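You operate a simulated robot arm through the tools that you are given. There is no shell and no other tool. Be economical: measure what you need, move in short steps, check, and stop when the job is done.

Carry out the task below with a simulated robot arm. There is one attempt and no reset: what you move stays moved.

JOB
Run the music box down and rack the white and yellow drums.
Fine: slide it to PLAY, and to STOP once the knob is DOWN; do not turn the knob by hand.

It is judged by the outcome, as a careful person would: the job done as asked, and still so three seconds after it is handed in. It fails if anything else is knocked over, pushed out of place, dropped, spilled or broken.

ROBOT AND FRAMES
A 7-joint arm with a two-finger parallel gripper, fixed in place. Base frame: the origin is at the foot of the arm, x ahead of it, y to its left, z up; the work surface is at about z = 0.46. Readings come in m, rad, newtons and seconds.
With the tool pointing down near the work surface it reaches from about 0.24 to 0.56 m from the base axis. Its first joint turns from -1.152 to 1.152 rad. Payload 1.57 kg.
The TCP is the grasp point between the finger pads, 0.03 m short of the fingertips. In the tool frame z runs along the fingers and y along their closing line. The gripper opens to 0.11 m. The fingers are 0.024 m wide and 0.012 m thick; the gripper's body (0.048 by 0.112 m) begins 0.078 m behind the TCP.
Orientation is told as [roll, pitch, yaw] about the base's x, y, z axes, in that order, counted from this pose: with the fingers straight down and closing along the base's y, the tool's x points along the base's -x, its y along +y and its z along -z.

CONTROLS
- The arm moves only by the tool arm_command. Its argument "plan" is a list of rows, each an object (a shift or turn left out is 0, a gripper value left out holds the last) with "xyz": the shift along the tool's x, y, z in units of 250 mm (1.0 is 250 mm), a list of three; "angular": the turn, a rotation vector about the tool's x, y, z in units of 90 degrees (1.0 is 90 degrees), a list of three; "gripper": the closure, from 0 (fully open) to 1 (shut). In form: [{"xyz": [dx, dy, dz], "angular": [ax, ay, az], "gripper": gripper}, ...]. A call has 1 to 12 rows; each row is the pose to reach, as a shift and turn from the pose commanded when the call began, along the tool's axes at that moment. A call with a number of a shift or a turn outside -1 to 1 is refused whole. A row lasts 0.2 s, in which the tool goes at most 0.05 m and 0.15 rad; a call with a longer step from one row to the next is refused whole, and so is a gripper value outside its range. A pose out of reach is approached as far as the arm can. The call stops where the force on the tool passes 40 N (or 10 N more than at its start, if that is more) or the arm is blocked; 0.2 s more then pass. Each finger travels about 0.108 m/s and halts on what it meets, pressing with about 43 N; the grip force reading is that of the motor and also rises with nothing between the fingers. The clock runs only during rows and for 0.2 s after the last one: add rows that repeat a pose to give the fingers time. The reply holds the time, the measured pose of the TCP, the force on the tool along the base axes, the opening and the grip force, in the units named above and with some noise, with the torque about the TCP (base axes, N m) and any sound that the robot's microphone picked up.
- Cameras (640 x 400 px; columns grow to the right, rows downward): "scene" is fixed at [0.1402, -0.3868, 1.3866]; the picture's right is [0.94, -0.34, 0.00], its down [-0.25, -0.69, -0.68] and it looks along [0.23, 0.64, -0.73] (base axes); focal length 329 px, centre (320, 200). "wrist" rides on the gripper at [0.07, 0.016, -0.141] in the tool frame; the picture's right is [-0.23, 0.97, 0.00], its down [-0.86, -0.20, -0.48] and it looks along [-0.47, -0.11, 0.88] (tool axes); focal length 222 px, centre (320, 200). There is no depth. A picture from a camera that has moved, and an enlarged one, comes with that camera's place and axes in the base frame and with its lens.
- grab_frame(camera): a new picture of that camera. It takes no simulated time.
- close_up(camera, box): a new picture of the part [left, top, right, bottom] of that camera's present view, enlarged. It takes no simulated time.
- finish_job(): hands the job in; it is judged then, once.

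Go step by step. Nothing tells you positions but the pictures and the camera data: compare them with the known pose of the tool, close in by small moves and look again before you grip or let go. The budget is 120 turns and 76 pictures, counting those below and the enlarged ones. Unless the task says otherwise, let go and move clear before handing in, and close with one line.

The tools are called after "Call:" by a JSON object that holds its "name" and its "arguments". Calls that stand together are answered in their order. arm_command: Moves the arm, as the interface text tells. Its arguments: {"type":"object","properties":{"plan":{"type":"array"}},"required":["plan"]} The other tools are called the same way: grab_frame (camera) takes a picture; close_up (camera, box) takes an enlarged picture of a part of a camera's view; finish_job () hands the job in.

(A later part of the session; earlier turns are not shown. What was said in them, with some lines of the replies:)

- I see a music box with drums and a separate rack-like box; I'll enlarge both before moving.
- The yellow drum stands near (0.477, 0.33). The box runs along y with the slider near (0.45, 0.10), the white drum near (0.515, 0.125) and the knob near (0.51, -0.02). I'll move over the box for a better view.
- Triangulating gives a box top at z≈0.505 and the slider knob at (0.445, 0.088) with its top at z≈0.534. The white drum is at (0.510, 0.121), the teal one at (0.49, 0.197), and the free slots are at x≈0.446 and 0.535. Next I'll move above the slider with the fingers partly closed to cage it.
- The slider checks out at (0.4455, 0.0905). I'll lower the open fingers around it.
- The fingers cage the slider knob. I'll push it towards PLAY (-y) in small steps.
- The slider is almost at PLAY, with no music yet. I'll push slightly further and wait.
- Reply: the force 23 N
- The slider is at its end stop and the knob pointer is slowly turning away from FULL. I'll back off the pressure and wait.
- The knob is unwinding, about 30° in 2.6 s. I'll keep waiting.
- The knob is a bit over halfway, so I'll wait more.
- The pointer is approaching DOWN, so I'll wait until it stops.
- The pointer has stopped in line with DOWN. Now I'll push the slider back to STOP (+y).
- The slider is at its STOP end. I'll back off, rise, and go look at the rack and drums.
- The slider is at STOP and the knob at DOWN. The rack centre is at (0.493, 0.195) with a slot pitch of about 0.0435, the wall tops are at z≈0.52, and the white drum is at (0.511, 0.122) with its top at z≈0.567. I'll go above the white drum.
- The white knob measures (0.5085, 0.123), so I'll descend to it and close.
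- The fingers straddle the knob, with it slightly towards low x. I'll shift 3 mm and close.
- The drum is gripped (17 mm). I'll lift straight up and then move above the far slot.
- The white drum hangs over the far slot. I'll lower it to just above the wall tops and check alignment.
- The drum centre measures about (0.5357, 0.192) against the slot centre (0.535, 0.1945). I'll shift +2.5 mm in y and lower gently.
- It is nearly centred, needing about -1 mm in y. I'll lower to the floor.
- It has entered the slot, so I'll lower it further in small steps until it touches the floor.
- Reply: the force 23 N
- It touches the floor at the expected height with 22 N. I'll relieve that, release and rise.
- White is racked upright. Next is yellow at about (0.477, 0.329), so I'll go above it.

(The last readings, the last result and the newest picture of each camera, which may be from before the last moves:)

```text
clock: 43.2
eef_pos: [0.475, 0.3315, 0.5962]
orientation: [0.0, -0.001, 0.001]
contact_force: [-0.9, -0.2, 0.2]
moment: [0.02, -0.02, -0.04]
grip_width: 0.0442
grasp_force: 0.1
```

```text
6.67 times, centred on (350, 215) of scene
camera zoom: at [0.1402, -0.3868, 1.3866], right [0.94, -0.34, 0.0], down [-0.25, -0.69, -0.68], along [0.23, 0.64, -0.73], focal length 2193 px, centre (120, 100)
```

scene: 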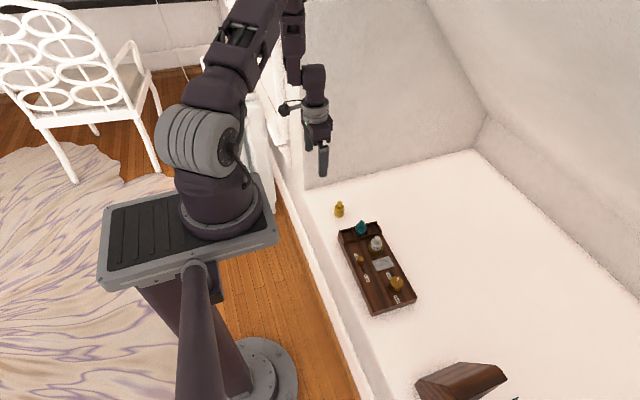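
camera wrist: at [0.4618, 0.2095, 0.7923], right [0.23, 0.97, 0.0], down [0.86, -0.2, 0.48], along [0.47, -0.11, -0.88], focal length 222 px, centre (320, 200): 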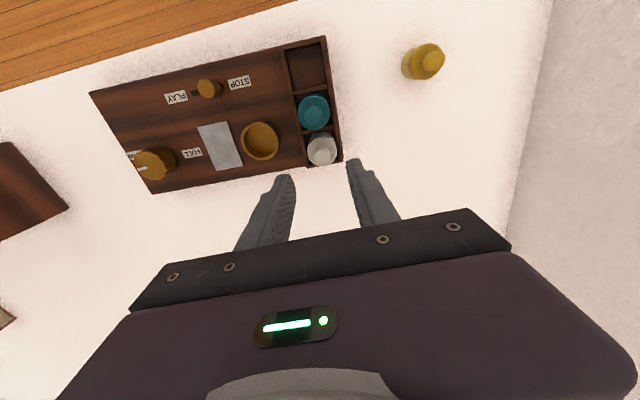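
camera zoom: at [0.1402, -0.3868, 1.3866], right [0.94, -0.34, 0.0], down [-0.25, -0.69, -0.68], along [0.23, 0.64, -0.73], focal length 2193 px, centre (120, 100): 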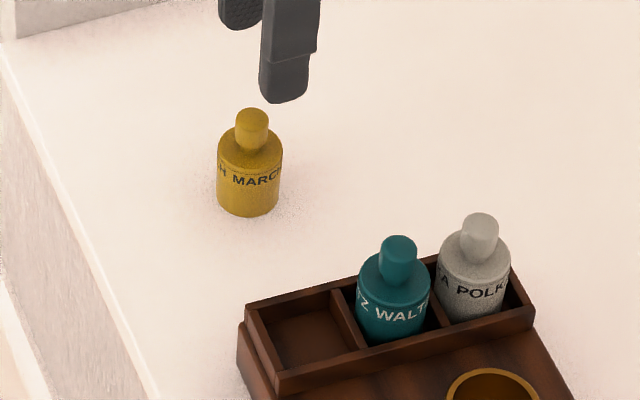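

The yellow knob is at about (0.472, 0.332) with its top at z≈0.522. I'll descend most of the way and check.

Call:
{"name": "arm_command", "arguments": {"plan": [{"xyz": [0.01, 0.002, 0.08]}, {"xyz": [0.01, 0.002, 0.16]}, {"xyz": [0.01, 0.002, 0.2]}, {"xyz": [0.01, 0.002, 0.2]}]}}

Call:
{"name": "close_up", "arguments": {"camera": "wrist", "box": [240, 120, 400, 220]}}

Call:
{"name": "close_up", "arguments": {"camera": "scene", "box": [320, 185, 370, 225]}}

```text
clock: 44.2
eef_pos: [0.4606, 0.3167, 0.5442]
orientation: [-0.003, 0.004, 0.003]
contact_force: [0.8, 0.9, 0.1]
moment: [-0.03, -0.02, -0.02]
grip_width: 0.0442
grasp_force: 0.9
out of reach, approached as far as the arm can: row 2, 3, 4
```

```text
4.00 times, centred on (320, 170) of wrist
camera zoom: at [0.3923, 0.3335, 0.6854], right [0.23, 0.97, 0.0], down [0.86, -0.2, 0.48], along [0.46, -0.11, -0.88], focal length 888 px, centre (320, 320)
```

zoom: 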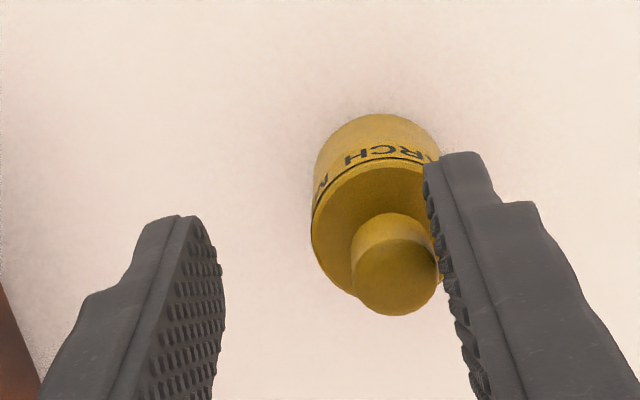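

```text
10.00 times, centred on (345, 205) of scene
camera zoom: at [0.1402, -0.3869, 1.3866], right [0.94, -0.34, 0.0], down [-0.25, -0.69, -0.68], along [0.23, 0.64, -0.73], focal length 3290 px, centre (70, 150)
```

zoom: 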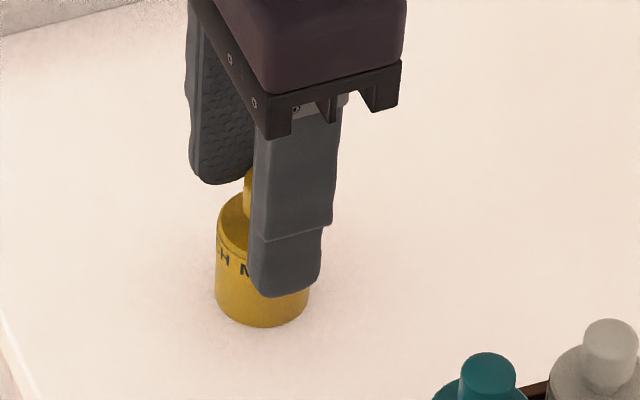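

That pose is out of vertical reach (about 0.56 m radius). I'll go back up and turn the tool so the closing line is tangential, then tilt the fingers outward for extra reach.

Call:
{"name": "arm_command", "arguments": {"plan": [{"xyz": [0, 0, -0.12]}, {"xyz": [0, 0, -0.28]}, {"xyz": [0, 0, -0.4]}, {"xyz": [0, 0, -0.4]}]}}

```text
clock: 45.2
eef_pos: [0.4594, 0.3155, 0.6451]
orientation: [0.001, 0.001, 0.001]
contact_force: [0.1, 0.4, -0.6]
moment: [-0.03, -0.02, 0.03]
grip_width: 0.0442
grasp_force: 0.1
```

Call:
{"name": "arm_command", "arguments": {"plan": [{"angular": [0, 0, -0.09]}, {"angular": [0, 0, -0.18]}, {"angular": [0, 0, -0.27]}, {"angular": [0, 0, -0.36]}, {"angular": [0, 0, -0.389]}, {"angular": [0, 0, -0.389]}]}}

Call:
{"name": "arm_command", "arguments": {"plan": [{"angular": [0, -0.085, 0]}, {"angular": [0, -0.167, 0]}, {"angular": [0, -0.167, 0]}]}}

Call:
{"name": "close_up", "arguments": {"camera": "wrist", "box": [160, 80, 480, 280]}}

```text
clock: 46.6
eef_pos: [0.4592, 0.3168, 0.6435]
orientation: [0.0, -0.001, 0.614]
contact_force: [0.0, -0.2, 0.1]
moment: [-0.04, -0.04, -0.03]
grip_width: 0.0437
grasp_force: 0.1
```

```text
clock: 47.4
eef_pos: [0.4591, 0.316, 0.6437]
orientation: [0.0, -0.265, 0.611]
contact_force: [-0.9, 0.6, 0.2]
moment: [0.02, -0.02, 0.01]
grip_width: 0.0438
grasp_force: 0.1
```

```text
2.00 times, centred on (320, 180) of wrist
camera zoom: at [0.3656, 0.2701, 0.7619], right [-0.38, 0.92, 0.06], down [0.69, 0.24, 0.68], along [0.62, 0.3, -0.73], focal length 444 px, centre (320, 240)
```

zoom: 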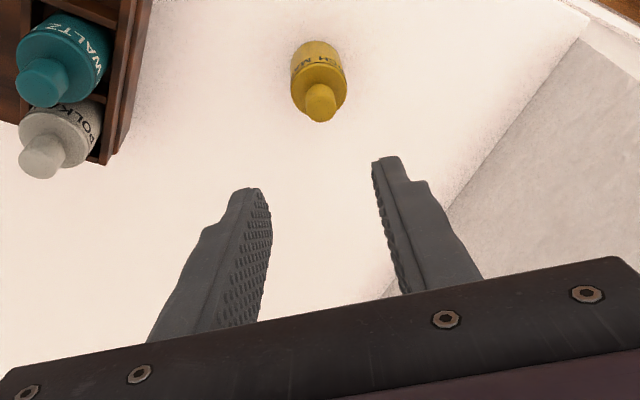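

The tilted pose works. I'll approach to a point just above the grasp.

Call:
{"name": "arm_command", "arguments": {"plan": [{"xyz": [0.006, 0.009, 0.12]}, {"xyz": [0.0125, 0.0178, 0.24]}, {"xyz": [0.0125, 0.0178, 0.24]}]}}

Call:
{"name": "close_up", "arguments": {"camera": "wrist", "box": [240, 80, 400, 180]}}

Call:
{"name": "close_up", "arguments": {"camera": "scene", "box": [320, 185, 370, 225]}}

```text
clock: 48.2
eef_pos: [0.4668, 0.3308, 0.586]
orientation: [-0.001, -0.262, 0.611]
contact_force: [-0.5, -0.3, -0.1]
moment: [-0.01, 0.01, 0.01]
grip_width: 0.0441
grasp_force: 0.1
```

```text
4.00 times, centred on (320, 130) of wrist
camera zoom: at [0.3728, 0.2819, 0.7036], right [-0.38, 0.92, 0.06], down [0.69, 0.24, 0.68], along [0.62, 0.3, -0.73], focal length 888 px, centre (320, 480)
```

zoom: 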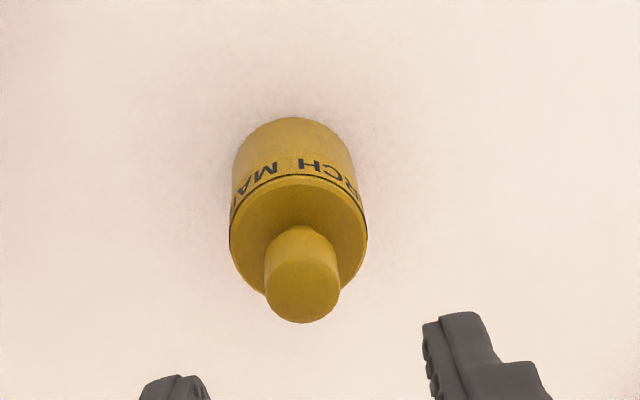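

```text
10.00 times, centred on (345, 205) of scene
camera zoom: at [0.1402, -0.3868, 1.3866], right [0.94, -0.34, 0.0], down [-0.25, -0.69, -0.68], along [0.23, 0.64, -0.73], focal length 3290 px, centre (70, 150)
```

zoom: 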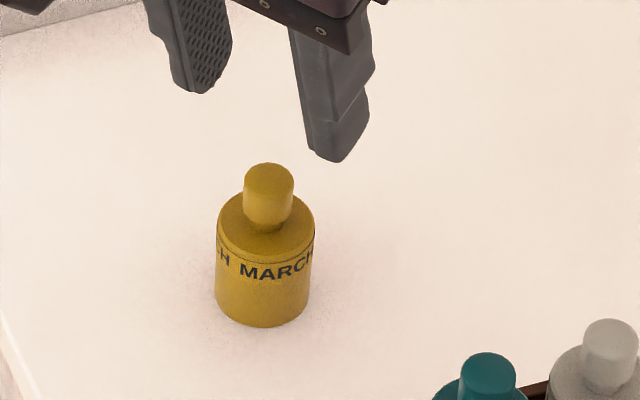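

Aligned to within a couple of mm, so I'll do the final descent, then check before closing.

Call:
{"name": "arm_command", "arguments": {"plan": [{"xyz": [0.02, -0.008, 0.06]}, {"xyz": [0.04, -0.008, 0.12]}, {"xyz": [0.06, -0.008, 0.185]}, {"xyz": [0.06, -0.008, 0.185]}]}}

Call:
{"name": "close_up", "arguments": {"camera": "wrist", "box": [240, 110, 400, 210]}}

Call:
{"name": "close_up", "arguments": {"camera": "scene", "box": [320, 185, 370, 225]}}

```text
clock: 49.2
eef_pos: [0.4662, 0.3242, 0.5371]
orientation: [0.0, -0.262, 0.611]
contact_force: [0.2, -0.2, -0.2]
moment: [-0.01, 0.01, 0.0]
grip_width: 0.0441
grasp_force: 0.1
```

```text
4.00 times, centred on (320, 160) of wrist
camera zoom: at [0.3724, 0.2777, 0.6554], right [-0.38, 0.92, 0.06], down [0.69, 0.24, 0.68], along [0.62, 0.3, -0.73], focal length 888 px, centre (320, 360)
```

zoom: 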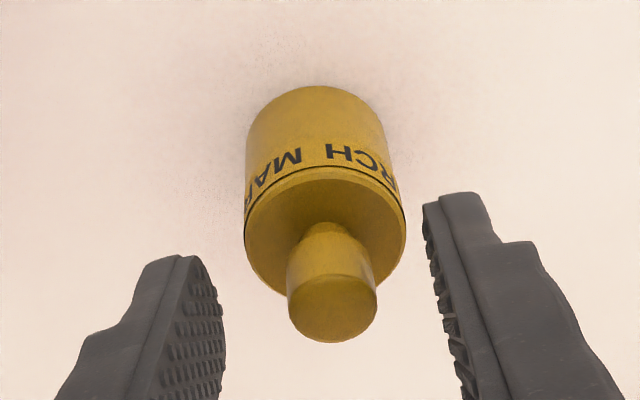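

```text
10.00 times, centred on (345, 205) of scene
camera zoom: at [0.1402, -0.3868, 1.3866], right [0.94, -0.34, 0.0], down [-0.25, -0.69, -0.68], along [0.23, 0.64, -0.73], focal length 3290 px, centre (70, 150)
```

zoom: 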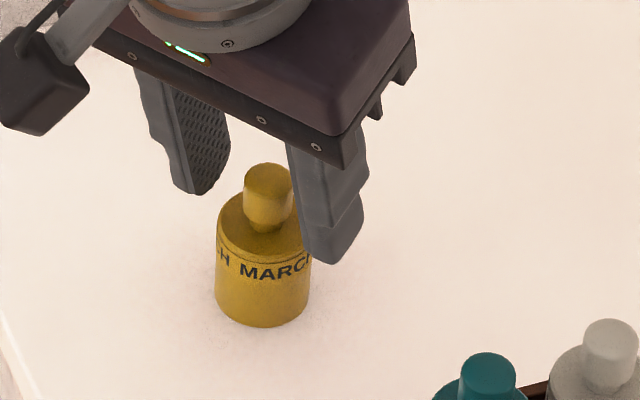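

The knob sits between the pads at the planned depth. I'll shift 2 mm along the closing line, close, and lift slightly.

Call:
{"name": "arm_command", "arguments": {"plan": [{"xyz": [0, 0.008, 0]}, {"xyz": [0, 0.008, 0], "gripper": 1}, {"xyz": [0, 0.008, 0]}, {"xyz": [0, 0.008, 0]}, {"xyz": [0, 0.008, 0]}]}}

Call:
{"name": "close_up", "arguments": {"camera": "wrist", "box": [240, 110, 400, 210]}}

```text
clock: 50.4
eef_pos: [0.4655, 0.3267, 0.5389]
orientation: [0.0, -0.264, 0.61]
contact_force: [1.3, 0.4, 0.0]
moment: [0.04, -0.02, -0.01]
grip_width: 0.0165
grasp_force: 31.7
```

```text
4.00 times, centred on (320, 160) of wrist
camera zoom: at [0.3715, 0.2799, 0.6555], right [-0.38, 0.92, 0.06], down [0.69, 0.24, 0.68], along [0.62, 0.3, -0.73], focal length 888 px, centre (320, 360)
```

zoom: 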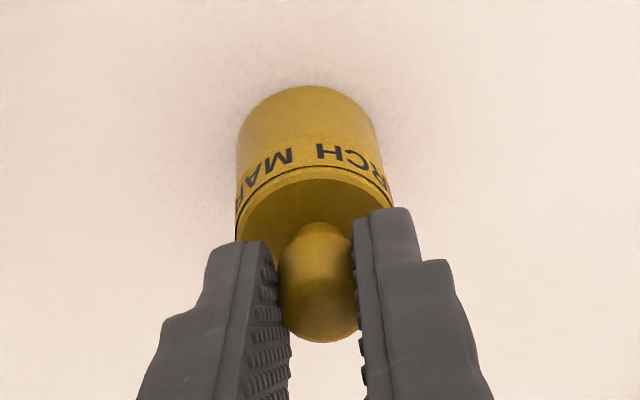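

Gripped at 16.5 mm. I'll lift straight up, then carry it to above the near slot.

Call:
{"name": "arm_command", "arguments": {"plan": [{"xyz": [-0.03, 0, -0.11]}, {"xyz": [-0.07, 0, -0.26]}, {"xyz": [-0.11, 0, -0.41]}, {"xyz": [-0.124, 0, -0.464]}, {"xyz": [-0.05, -0.08, -0.485]}, {"xyz": [0.03, -0.16, -0.505]}, {"xyz": [0.11, -0.24, -0.525]}, {"xyz": [0.19, -0.32, -0.55]}, {"xyz": [0.244, -0.382, -0.563]}, {"xyz": [0.244, -0.382, -0.563]}]}}

Call:
{"name": "close_up", "arguments": {"camera": "wrist", "box": [200, 80, 400, 205]}}

Call:
{"name": "close_up", "arguments": {"camera": "scene", "box": [325, 195, 385, 243]}}

```text
clock: 52.6
eef_pos: [0.4428, 0.1922, 0.6589]
orientation: [0.001, -0.261, 0.611]
contact_force: [0.1, 0.0, -0.9]
moment: [0.0, -0.02, 0.0]
grip_width: 0.0165
grasp_force: 31.5
```

```text
3.20 times, centred on (300, 142) of wrist
camera zoom: at [0.3497, 0.1468, 0.776], right [-0.38, 0.92, 0.06], down [0.69, 0.24, 0.68], along [0.62, 0.3, -0.73], focal length 711 px, centre (384, 384)
```

zoom: 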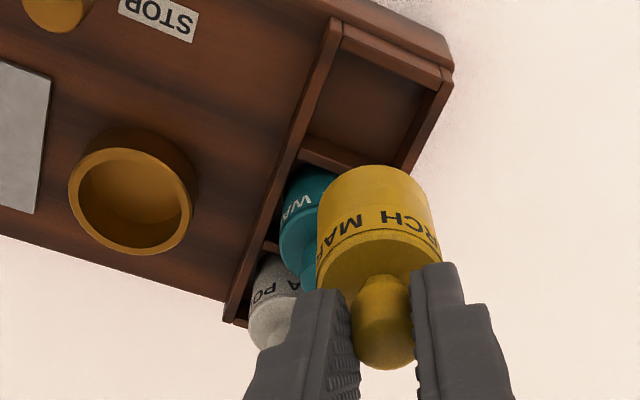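

```text
8.33 times, centred on (355, 219) of scene
camera zoom: at [0.1402, -0.3869, 1.3866], right [0.94, -0.34, 0.0], down [-0.25, -0.69, -0.68], along [0.23, 0.64, -0.73], focal length 2742 px, centre (28, 42)
```

zoom: 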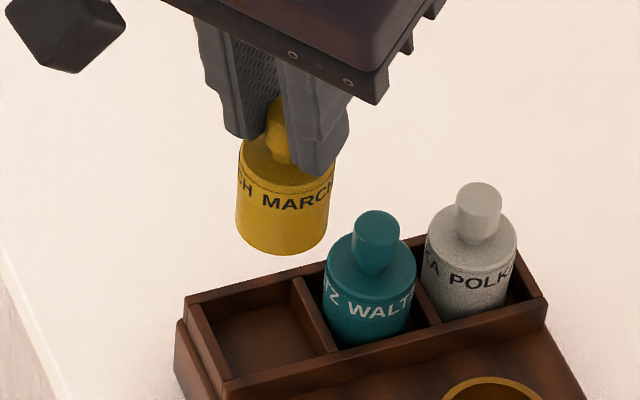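

The drum is about 5 mm too far in x for the near slot. I'll correct that and lower to just above the wall tops.

Call:
{"name": "arm_command", "arguments": {"plan": [{"xyz": [0.02, 0.0095, 0]}, {"xyz": [0.035, 0.0095, 0.05]}, {"xyz": [0.05, 0.0095, 0.11]}, {"xyz": [0.07, 0.0095, 0.18]}, {"xyz": [0.07, 0.0095, 0.18]}]}}

Call:
{"name": "close_up", "arguments": {"camera": "wrist", "box": [240, 80, 400, 180]}}

Call:
{"name": "close_up", "arguments": {"camera": "scene", "box": [330, 210, 380, 250]}}

```text
clock: 53.8
eef_pos: [0.4373, 0.1935, 0.6109]
orientation: [0.0, -0.261, 0.611]
contact_force: [0.2, -0.7, 0.1]
moment: [0.0, 0.01, -0.03]
grip_width: 0.0166
grasp_force: 32.2
```

```text
4.00 times, centred on (320, 130) of wrist
camera zoom: at [0.3437, 0.147, 0.7284], right [-0.38, 0.92, 0.06], down [0.69, 0.24, 0.68], along [0.62, 0.3, -0.73], focal length 888 px, centre (320, 480)
```

zoom: 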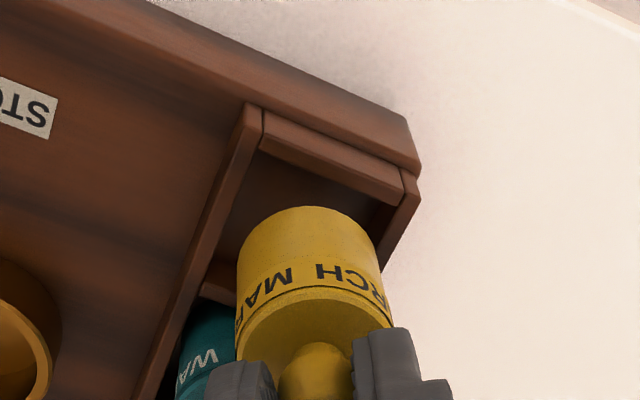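

```text
10.00 times, centred on (355, 230) of scene
camera zoom: at [0.1402, -0.3868, 1.3866], right [0.94, -0.34, 0.0], down [-0.25, -0.69, -0.68], along [0.23, 0.64, -0.73], focal length 3290 px, centre (-30, -100)
```

zoom: 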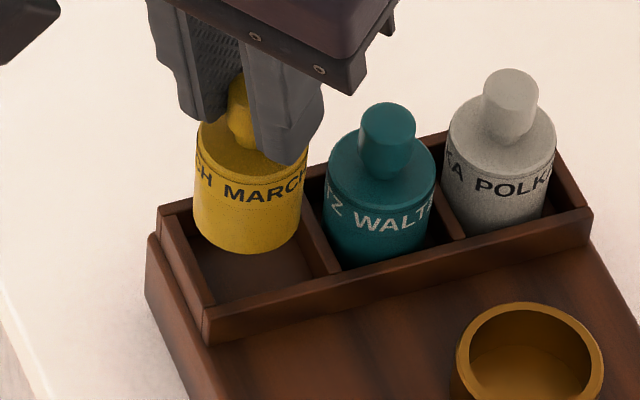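

Both views suggest the drum is about 2.5 mm too far in +y. I'll correct that, lower 10 mm and check again.

Call:
{"name": "arm_command", "arguments": {"plan": [{"xyz": [0.0055, -0.0082, 0]}, {"xyz": [0.011, -0.0082, 0.02]}, {"xyz": [0.016, -0.0082, 0.039]}, {"xyz": [0.016, -0.0082, 0.039]}]}}

Call:
{"name": "close_up", "arguments": {"camera": "wrist", "box": [260, 90, 380, 165]}}

Call:
{"name": "close_up", "arguments": {"camera": "scene", "box": [330, 210, 380, 250]}}

```text
clock: 54.8
eef_pos: [0.4364, 0.1899, 0.5989]
orientation: [0.0, -0.262, 0.613]
contact_force: [0.6, -0.5, -1.3]
moment: [-0.01, 0.02, -0.01]
grip_width: 0.0164
grasp_force: 31.5
```

```text
5.33 times, centred on (320, 128) of wrist
camera zoom: at [0.3428, 0.1438, 0.717], right [-0.38, 0.92, 0.06], down [0.69, 0.24, 0.68], along [0.62, 0.3, -0.73], focal length 1185 px, centre (320, 587)
```

zoom: 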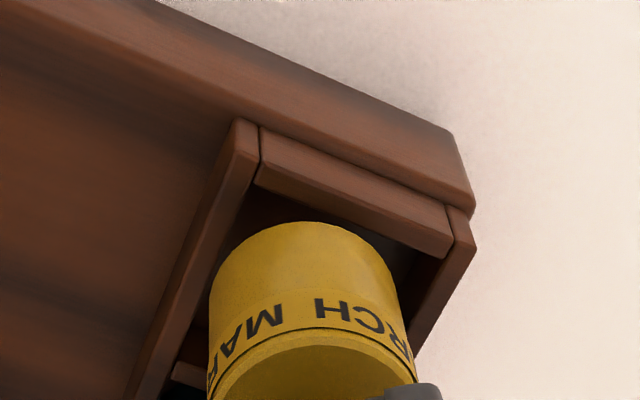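

```text
10.00 times, centred on (355, 230) of scene
camera zoom: at [0.1402, -0.3868, 1.3866], right [0.94, -0.34, 0.0], down [-0.25, -0.69, -0.68], along [0.23, 0.64, -0.73], focal length 3290 px, centre (-30, -100)
```

zoom: 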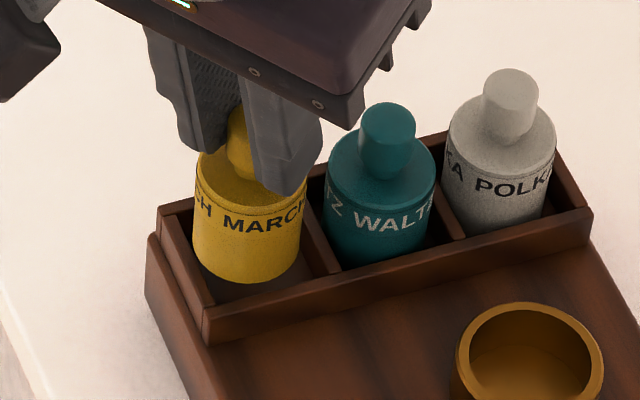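

It is nearly centred now. I'll nudge 1 mm and lower gently, watching the force.

Call:
{"name": "arm_command", "arguments": {"plan": [{"xyz": [0, 0.004, 0]}, {"xyz": [0.002, 0.004, 0.008]}, {"xyz": [0.004, 0.004, 0.016]}, {"xyz": [0.0062, 0.004, 0.0232]}, {"xyz": [0.0062, 0.004, 0.0232]}]}}

Call:
{"name": "close_up", "arguments": {"camera": "scene", "box": [330, 210, 380, 250]}}

```text
clock: 56.0
eef_pos: [0.4362, 0.1902, 0.5933]
orientation: [0.0, -0.263, 0.611]
contact_force: [-0.8, -3.0, 12.7]
moment: [-0.08, 0.24, 0.01]
grip_width: 0.0167
grasp_force: 31.6
```

```text
10.00 times, centred on (355, 230) of scene
camera zoom: at [0.14, -0.387, 1.3866], right [0.94, -0.34, 0.0], down [-0.25, -0.69, -0.68], along [0.23, 0.64, -0.73], focal length 3290 px, centre (-30, -100)
```

zoom: 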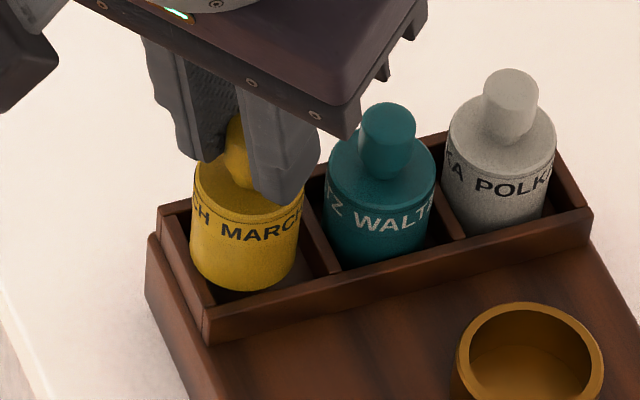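

It touched the low-x wall (12.7 N, with torque pointing that way). I'll raise slightly, shift +2.5 mm in x, and lower again.

Call:
{"name": "arm_command", "arguments": {"plan": [{"xyz": [-0.004, 0, -0.0155]}, {"xyz": [-0.0122, -0.0057, -0.0133]}, {"xyz": [-0.0122, -0.0057, -0.0133]}, {"xyz": [-0.0101, -0.0057, -0.0056]}, {"xyz": [-0.008, -0.0057, 0.002]}, {"xyz": [-0.0059, -0.0057, 0.0099]}, {"xyz": [-0.0039, -0.0057, 0.0176]}, {"xyz": [-0.0039, -0.0057, 0.0176]}]}}

Call:
{"name": "close_up", "arguments": {"camera": "scene", "box": [330, 210, 380, 250]}}

```text
clock: 57.8
eef_pos: [0.4402, 0.1903, 0.5893]
orientation: [0.0, -0.267, 0.611]
contact_force: [6.5, 3.0, 21.6]
moment: [0.31, -0.21, -0.09]
grip_width: 0.0164
grasp_force: 31.9
```

```text
10.00 times, centred on (355, 230) of scene
camera zoom: at [0.14, -0.3869, 1.3866], right [0.94, -0.34, 0.0], down [-0.25, -0.69, -0.68], along [0.23, 0.64, -0.73], focal length 3290 px, centre (-30, -100)
```

zoom: 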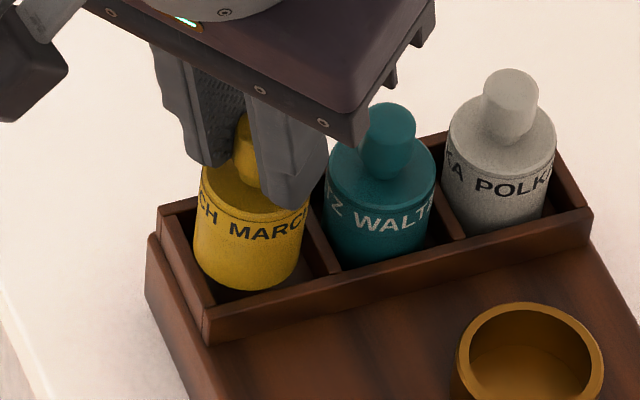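

It is still resting on the low-x wall and may have pivoted slightly in the grip. I'll lift 15 mm and inspect.

Call:
{"name": "arm_command", "arguments": {"plan": [{"xyz": [-0.008, 0, -0.029]}, {"xyz": [-0.0155, 0, -0.058]}, {"xyz": [-0.0155, 0, -0.058]}]}}

Call:
{"name": "close_up", "arguments": {"camera": "scene", "box": [330, 210, 380, 250]}}

Call:
{"name": "close_up", "arguments": {"camera": "wrist", "box": [240, 90, 400, 190]}}

```text
clock: 58.6
eef_pos: [0.4374, 0.1895, 0.6036]
orientation: [-0.001, -0.259, 0.61]
contact_force: [0.5, -0.3, -0.8]
moment: [0.0, 0.04, 0.02]
grip_width: 0.0165
grasp_force: 31.8
```

```text
10.00 times, centred on (355, 230) of scene
camera zoom: at [0.1402, -0.3868, 1.3866], right [0.94, -0.34, 0.0], down [-0.25, -0.69, -0.68], along [0.23, 0.64, -0.73], focal length 3290 px, centre (-30, -100)
```

zoom: 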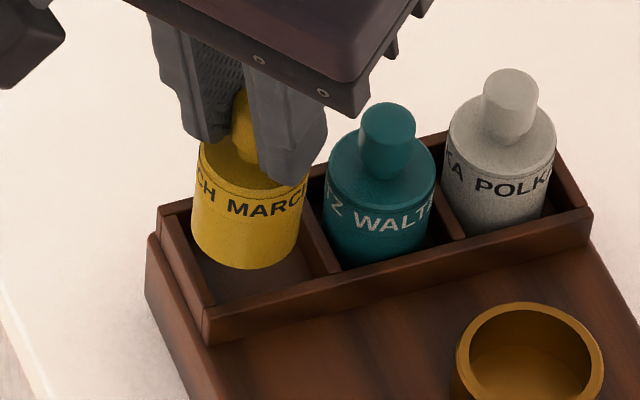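

```text
4.00 times, centred on (320, 140) of wrist
camera zoom: at [0.3439, 0.1436, 0.7221], right [-0.38, 0.92, 0.06], down [0.69, 0.24, 0.68], along [0.62, 0.3, -0.73], focal length 888 px, centre (320, 440)
```

zoom: 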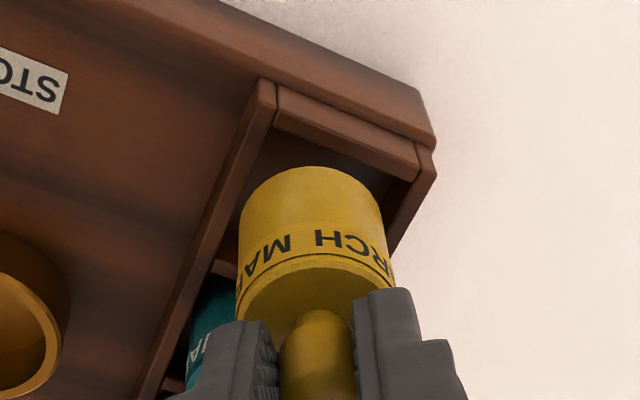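

The drum is upright and needs about 3 mm more in +x. I'll shift and lower gently.

Call:
{"name": "arm_command", "arguments": {"plan": [{"xyz": [-0.0095, -0.0069, 0.0025]}, {"xyz": [-0.0095, -0.0069, 0.0025]}, {"xyz": [-0.006, -0.0069, 0.016]}, {"xyz": [-0.0025, -0.0069, 0.03]}, {"xyz": [0.0, -0.0069, 0.04]}, {"xyz": [0.0, -0.0069, 0.04]}]}}

Call:
{"name": "close_up", "arguments": {"camera": "scene", "box": [330, 210, 380, 250]}}

```text
clock: 60.0
eef_pos: [0.4404, 0.1895, 0.5944]
orientation: [0.0, -0.261, 0.608]
contact_force: [0.0, 0.3, -0.8]
moment: [-0.01, -0.01, 0.01]
grip_width: 0.0168
grasp_force: 32.0
```

```text
10.00 times, centred on (355, 230) of scene
camera zoom: at [0.1402, -0.3868, 1.3866], right [0.94, -0.34, 0.0], down [-0.25, -0.69, -0.68], along [0.23, 0.64, -0.73], focal length 3290 px, centre (-30, -100)
```

zoom: 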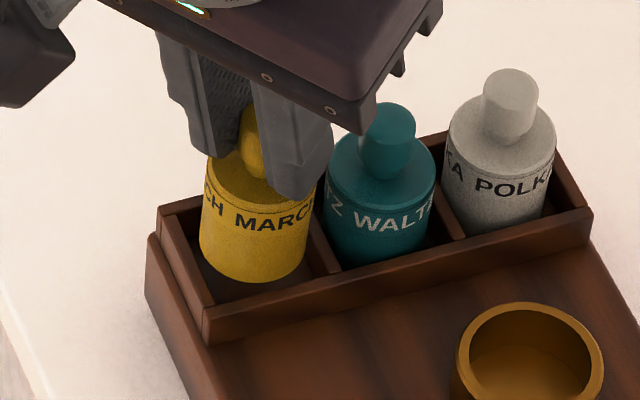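

It is clear of the walls now, so I'll lower further.

Call:
{"name": "arm_command", "arguments": {"plan": [{"xyz": [0.002, 0, 0.0077]}, {"xyz": [0.0041, 0, 0.0155]}, {"xyz": [0.0062, 0, 0.0232]}, {"xyz": [0.0083, 0, 0.031]}, {"xyz": [0.0083, 0, 0.031]}]}}

Call:
{"name": "close_up", "arguments": {"camera": "scene", "box": [330, 210, 380, 250]}}

```text
clock: 61.1
eef_pos: [0.4425, 0.1913, 0.5878]
orientation: [0.001, -0.265, 0.612]
contact_force: [-4.4, -1.1, 17.2]
moment: [-0.35, 0.21, -0.08]
grip_width: 0.0169
grasp_force: 31.9
stopped in row 5: the force on the tool passed its limit at 43 N (the readings are from after the stop); the commanded pose is now the measured one
```

```text
10.00 times, centred on (355, 230) of scene
camera zoom: at [0.1399, -0.387, 1.3866], right [0.94, -0.34, 0.0], down [-0.25, -0.69, -0.68], along [0.23, 0.64, -0.73], focal length 3290 px, centre (-30, -100)
```

zoom: 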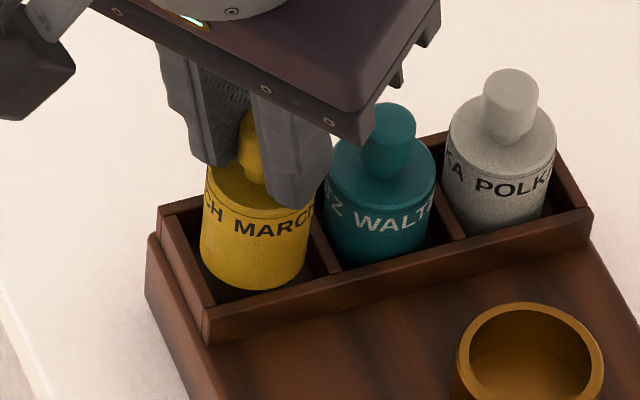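

Torque puts the contact on the front (-y) wall this time. I'll raise 5 mm, shift so y is about 2.5 mm further, and lower again.

Call:
{"name": "arm_command", "arguments": {"plan": [{"xyz": [-0.004, 0, -0.018]}, {"xyz": [-0.003, 0.0068, -0.02]}, {"xyz": [-0.003, 0.0068, -0.02]}, {"xyz": [-0.0005, 0.0068, -0.011]}, {"xyz": [0.0018, 0.0068, -0.002]}, {"xyz": [0.0042, 0.0068, 0.007]}, {"xyz": [0.0042, 0.0068, 0.007]}]}}

Call:
{"name": "close_up", "arguments": {"camera": "scene", "box": [330, 210, 380, 250]}}

Call:
{"name": "close_up", "arguments": {"camera": "wrist", "box": [240, 90, 400, 190]}}

```text
clock: 62.4
eef_pos: [0.4406, 0.1917, 0.5877]
orientation: [0.0, -0.264, 0.61]
contact_force: [-3.9, -3.3, 18.7]
moment: [-0.05, 0.52, 0.05]
grip_width: 0.0163
grasp_force: 32.6
stopped in row 6: the force on the tool passed its limit at 49 N (the readings are from after the stop); the commanded pose is now the measured one
```

```text
10.00 times, centred on (355, 230) of scene
camera zoom: at [0.1399, -0.387, 1.3866], right [0.94, -0.34, 0.0], down [-0.25, -0.69, -0.68], along [0.23, 0.64, -0.73], focal length 3290 px, centre (-30, -100)
```

zoom: 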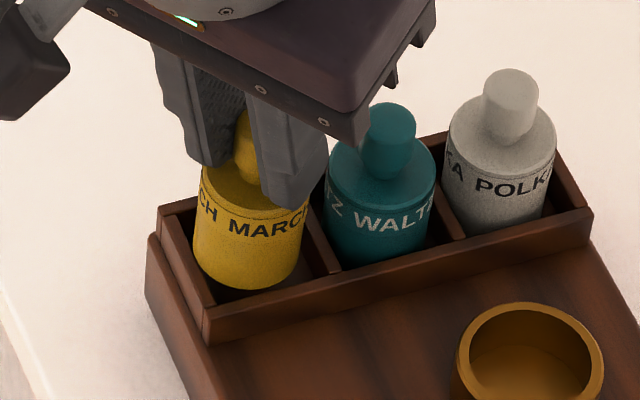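

```text
4.00 times, centred on (320, 140) of wrist
camera zoom: at [0.3465, 0.1462, 0.7049], right [-0.38, 0.92, 0.06], down [0.69, 0.24, 0.69], along [0.62, 0.3, -0.73], focal length 888 px, centre (320, 440)
```

zoom: 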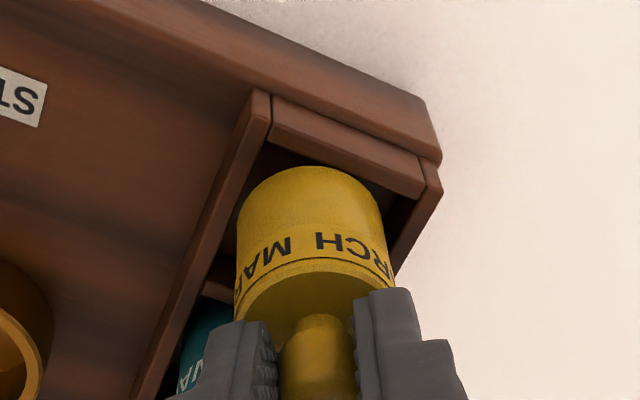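

Now the contact is at the low-x wall, so the centre lies at about +2.5 mm x and +2 mm y. I'll raise, shift, and retry slowly.

Call:
{"name": "arm_command", "arguments": {"plan": [{"xyz": [-0.006, 0, -0.023]}, {"xyz": [-0.0187, 0.001, -0.02]}, {"xyz": [-0.0187, 0.001, -0.02]}, {"xyz": [-0.0167, 0.001, -0.0125]}, {"xyz": [-0.0147, 0.001, -0.005]}, {"xyz": [-0.0127, 0.001, 0.0025]}, {"xyz": [-0.0107, 0.001, 0.01]}, {"xyz": [-0.0087, 0.001, 0.0175]}, {"xyz": [-0.0087, 0.001, 0.0175]}]}}

Call:
{"name": "close_up", "arguments": {"camera": "scene", "box": [330, 210, 380, 250]}}

```text
clock: 64.4
eef_pos: [0.4424, 0.1942, 0.5831]
orientation: [0.001, -0.265, 0.61]
contact_force: [0.3, 0.1, -0.8]
moment: [0.02, 0.0, -0.02]
grip_width: 0.0165
grasp_force: 31.9
```

```text
10.00 times, centred on (355, 230) of scene
camera zoom: at [0.1402, -0.3868, 1.3866], right [0.94, -0.34, 0.0], down [-0.25, -0.69, -0.68], along [0.23, 0.64, -0.73], focal length 3290 px, centre (-30, -100)
```

zoom: 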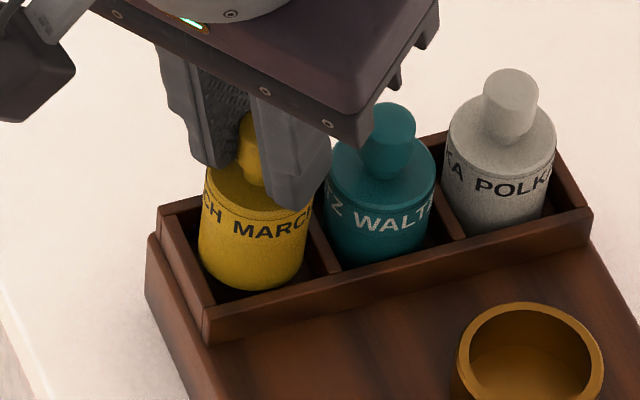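

It is inside now with no contact force. I'll continue down to the floor in small steps.

Call:
{"name": "arm_command", "arguments": {"plan": [{"xyz": [0.002, 0, 0.0075]}, {"xyz": [0.004, 0, 0.015]}, {"xyz": [0.006, 0, 0.0225]}, {"xyz": [0.008, 0, 0.03]}, {"xyz": [0.008, 0, 0.03]}]}}

Call:
{"name": "close_up", "arguments": {"camera": "scene", "box": [330, 210, 380, 250]}}

```text
clock: 65.6
eef_pos: [0.4432, 0.1948, 0.5747]
orientation: [0.0, -0.265, 0.61]
contact_force: [0.2, 0.6, -1.1]
moment: [0.02, 0.01, 0.03]
grip_width: 0.0167
grasp_force: 31.7
```

```text
10.00 times, centred on (355, 230) of scene
camera zoom: at [0.1402, -0.3868, 1.3866], right [0.94, -0.34, 0.0], down [-0.25, -0.69, -0.68], along [0.23, 0.64, -0.73], focal length 3290 px, centre (-30, -100)
```

zoom: 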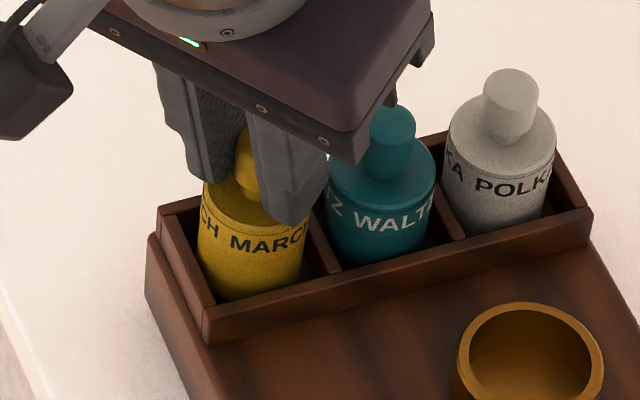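

Call:
{"name": "arm_command", "arguments": {"plan": [{"xyz": [0.001, 0, 0.004]}, {"xyz": [0.002, 0, 0.008]}, {"xyz": [0.003, 0, 0.012]}, {"xyz": [0.004, 0, 0.016]}, {"xyz": [0.004, 0, 0.016]}]}}

```text
clock: 66.6
eef_pos: [0.4445, 0.1952, 0.5736]
orientation: [0.0, -0.268, 0.611]
contact_force: [-2.2, -0.6, 10.9]
moment: [0.09, -0.1, -0.01]
grip_width: 0.0166
grasp_force: 32.0
stopped in row 4: the force on the tool passed its limit at 46 N (the readings are from after the stop); the commanded pose is now the measured one
```

That is consistent with the slot floor. I'll release, retreat along the tool axis and look.

Call:
{"name": "arm_command", "arguments": {"plan": [{"xyz": [0, 0, -0.004], "gripper": 0.68}, {"xyz": [0, 0, -0.004]}, {"xyz": [0, 0, -0.004]}, {"xyz": [0, 0, -0.06]}, {"xyz": [0, 0, -0.16]}, {"xyz": [0, 0, -0.32]}, {"xyz": [0, 0, -0.48]}, {"xyz": [0, 0, -0.48]}]}}

Call:
{"name": "close_up", "arguments": {"camera": "scene", "box": [330, 210, 380, 250]}}

Call:
{"name": "grab_frame", "arguments": {"camera": "wrist"}}

```text
clock: 68.4
eef_pos: [0.4154, 0.1772, 0.6912]
orientation: [-0.001, -0.264, 0.611]
contact_force: [0.7, 0.2, 0.3]
moment: [0.03, 0.0, 0.0]
grip_width: 0.0351
grasp_force: 0.0
```

```text
10.00 times, centred on (355, 230) of scene
camera zoom: at [0.1402, -0.3869, 1.3866], right [0.94, -0.34, 0.0], down [-0.25, -0.69, -0.68], along [0.23, 0.64, -0.73], focal length 3290 px, centre (-30, -100)
```

zoom: 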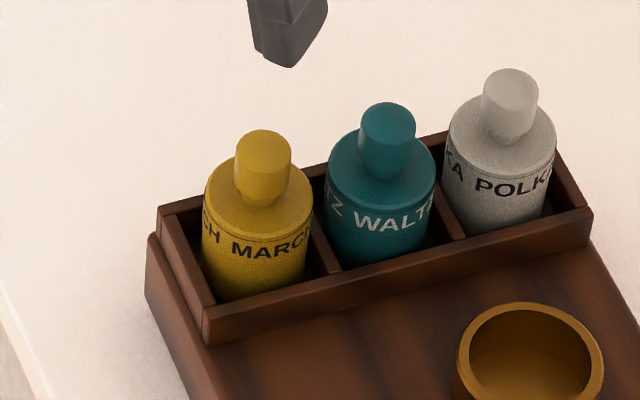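

```text
7 pictures are left
camera wrist: at [0.3218, 0.1313, 0.8078], right [-0.38, 0.92, 0.06], down [0.69, 0.24, 0.69], along [0.62, 0.3, -0.73], focal length 222 px, centre (320, 200)
```

wrist: 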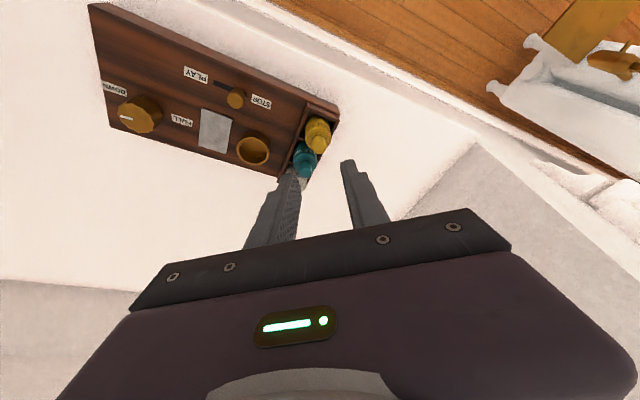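

All three drums stand in the rack. One last check of the slider and knob.

Call:
{"name": "close_up", "arguments": {"camera": "scene", "box": [320, 200, 430, 320]}}

```text
3.33 times, centred on (375, 260) of scene
camera zoom: at [0.1402, -0.3869, 1.3866], right [0.94, -0.34, 0.0], down [-0.25, -0.69, -0.68], along [0.23, 0.64, -0.73], focal length 1097 px, centre (137, 0)
```

zoom: 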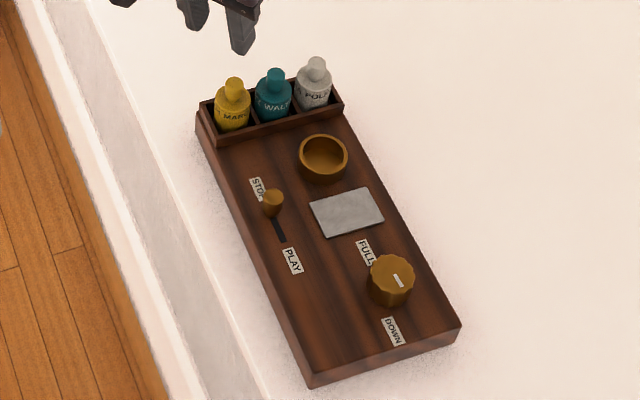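

The slider is at STOP, the knob is at DOWN, the drums are racked and the gripper is clear, so I'm handing in.

Call:
{"name": "finish_job", "arguments": {}}

```text
The job is handed in.
```

The music box has run down to DOWN and is set to STOP, and the white and yellow drums are in the rack beside the teal one.
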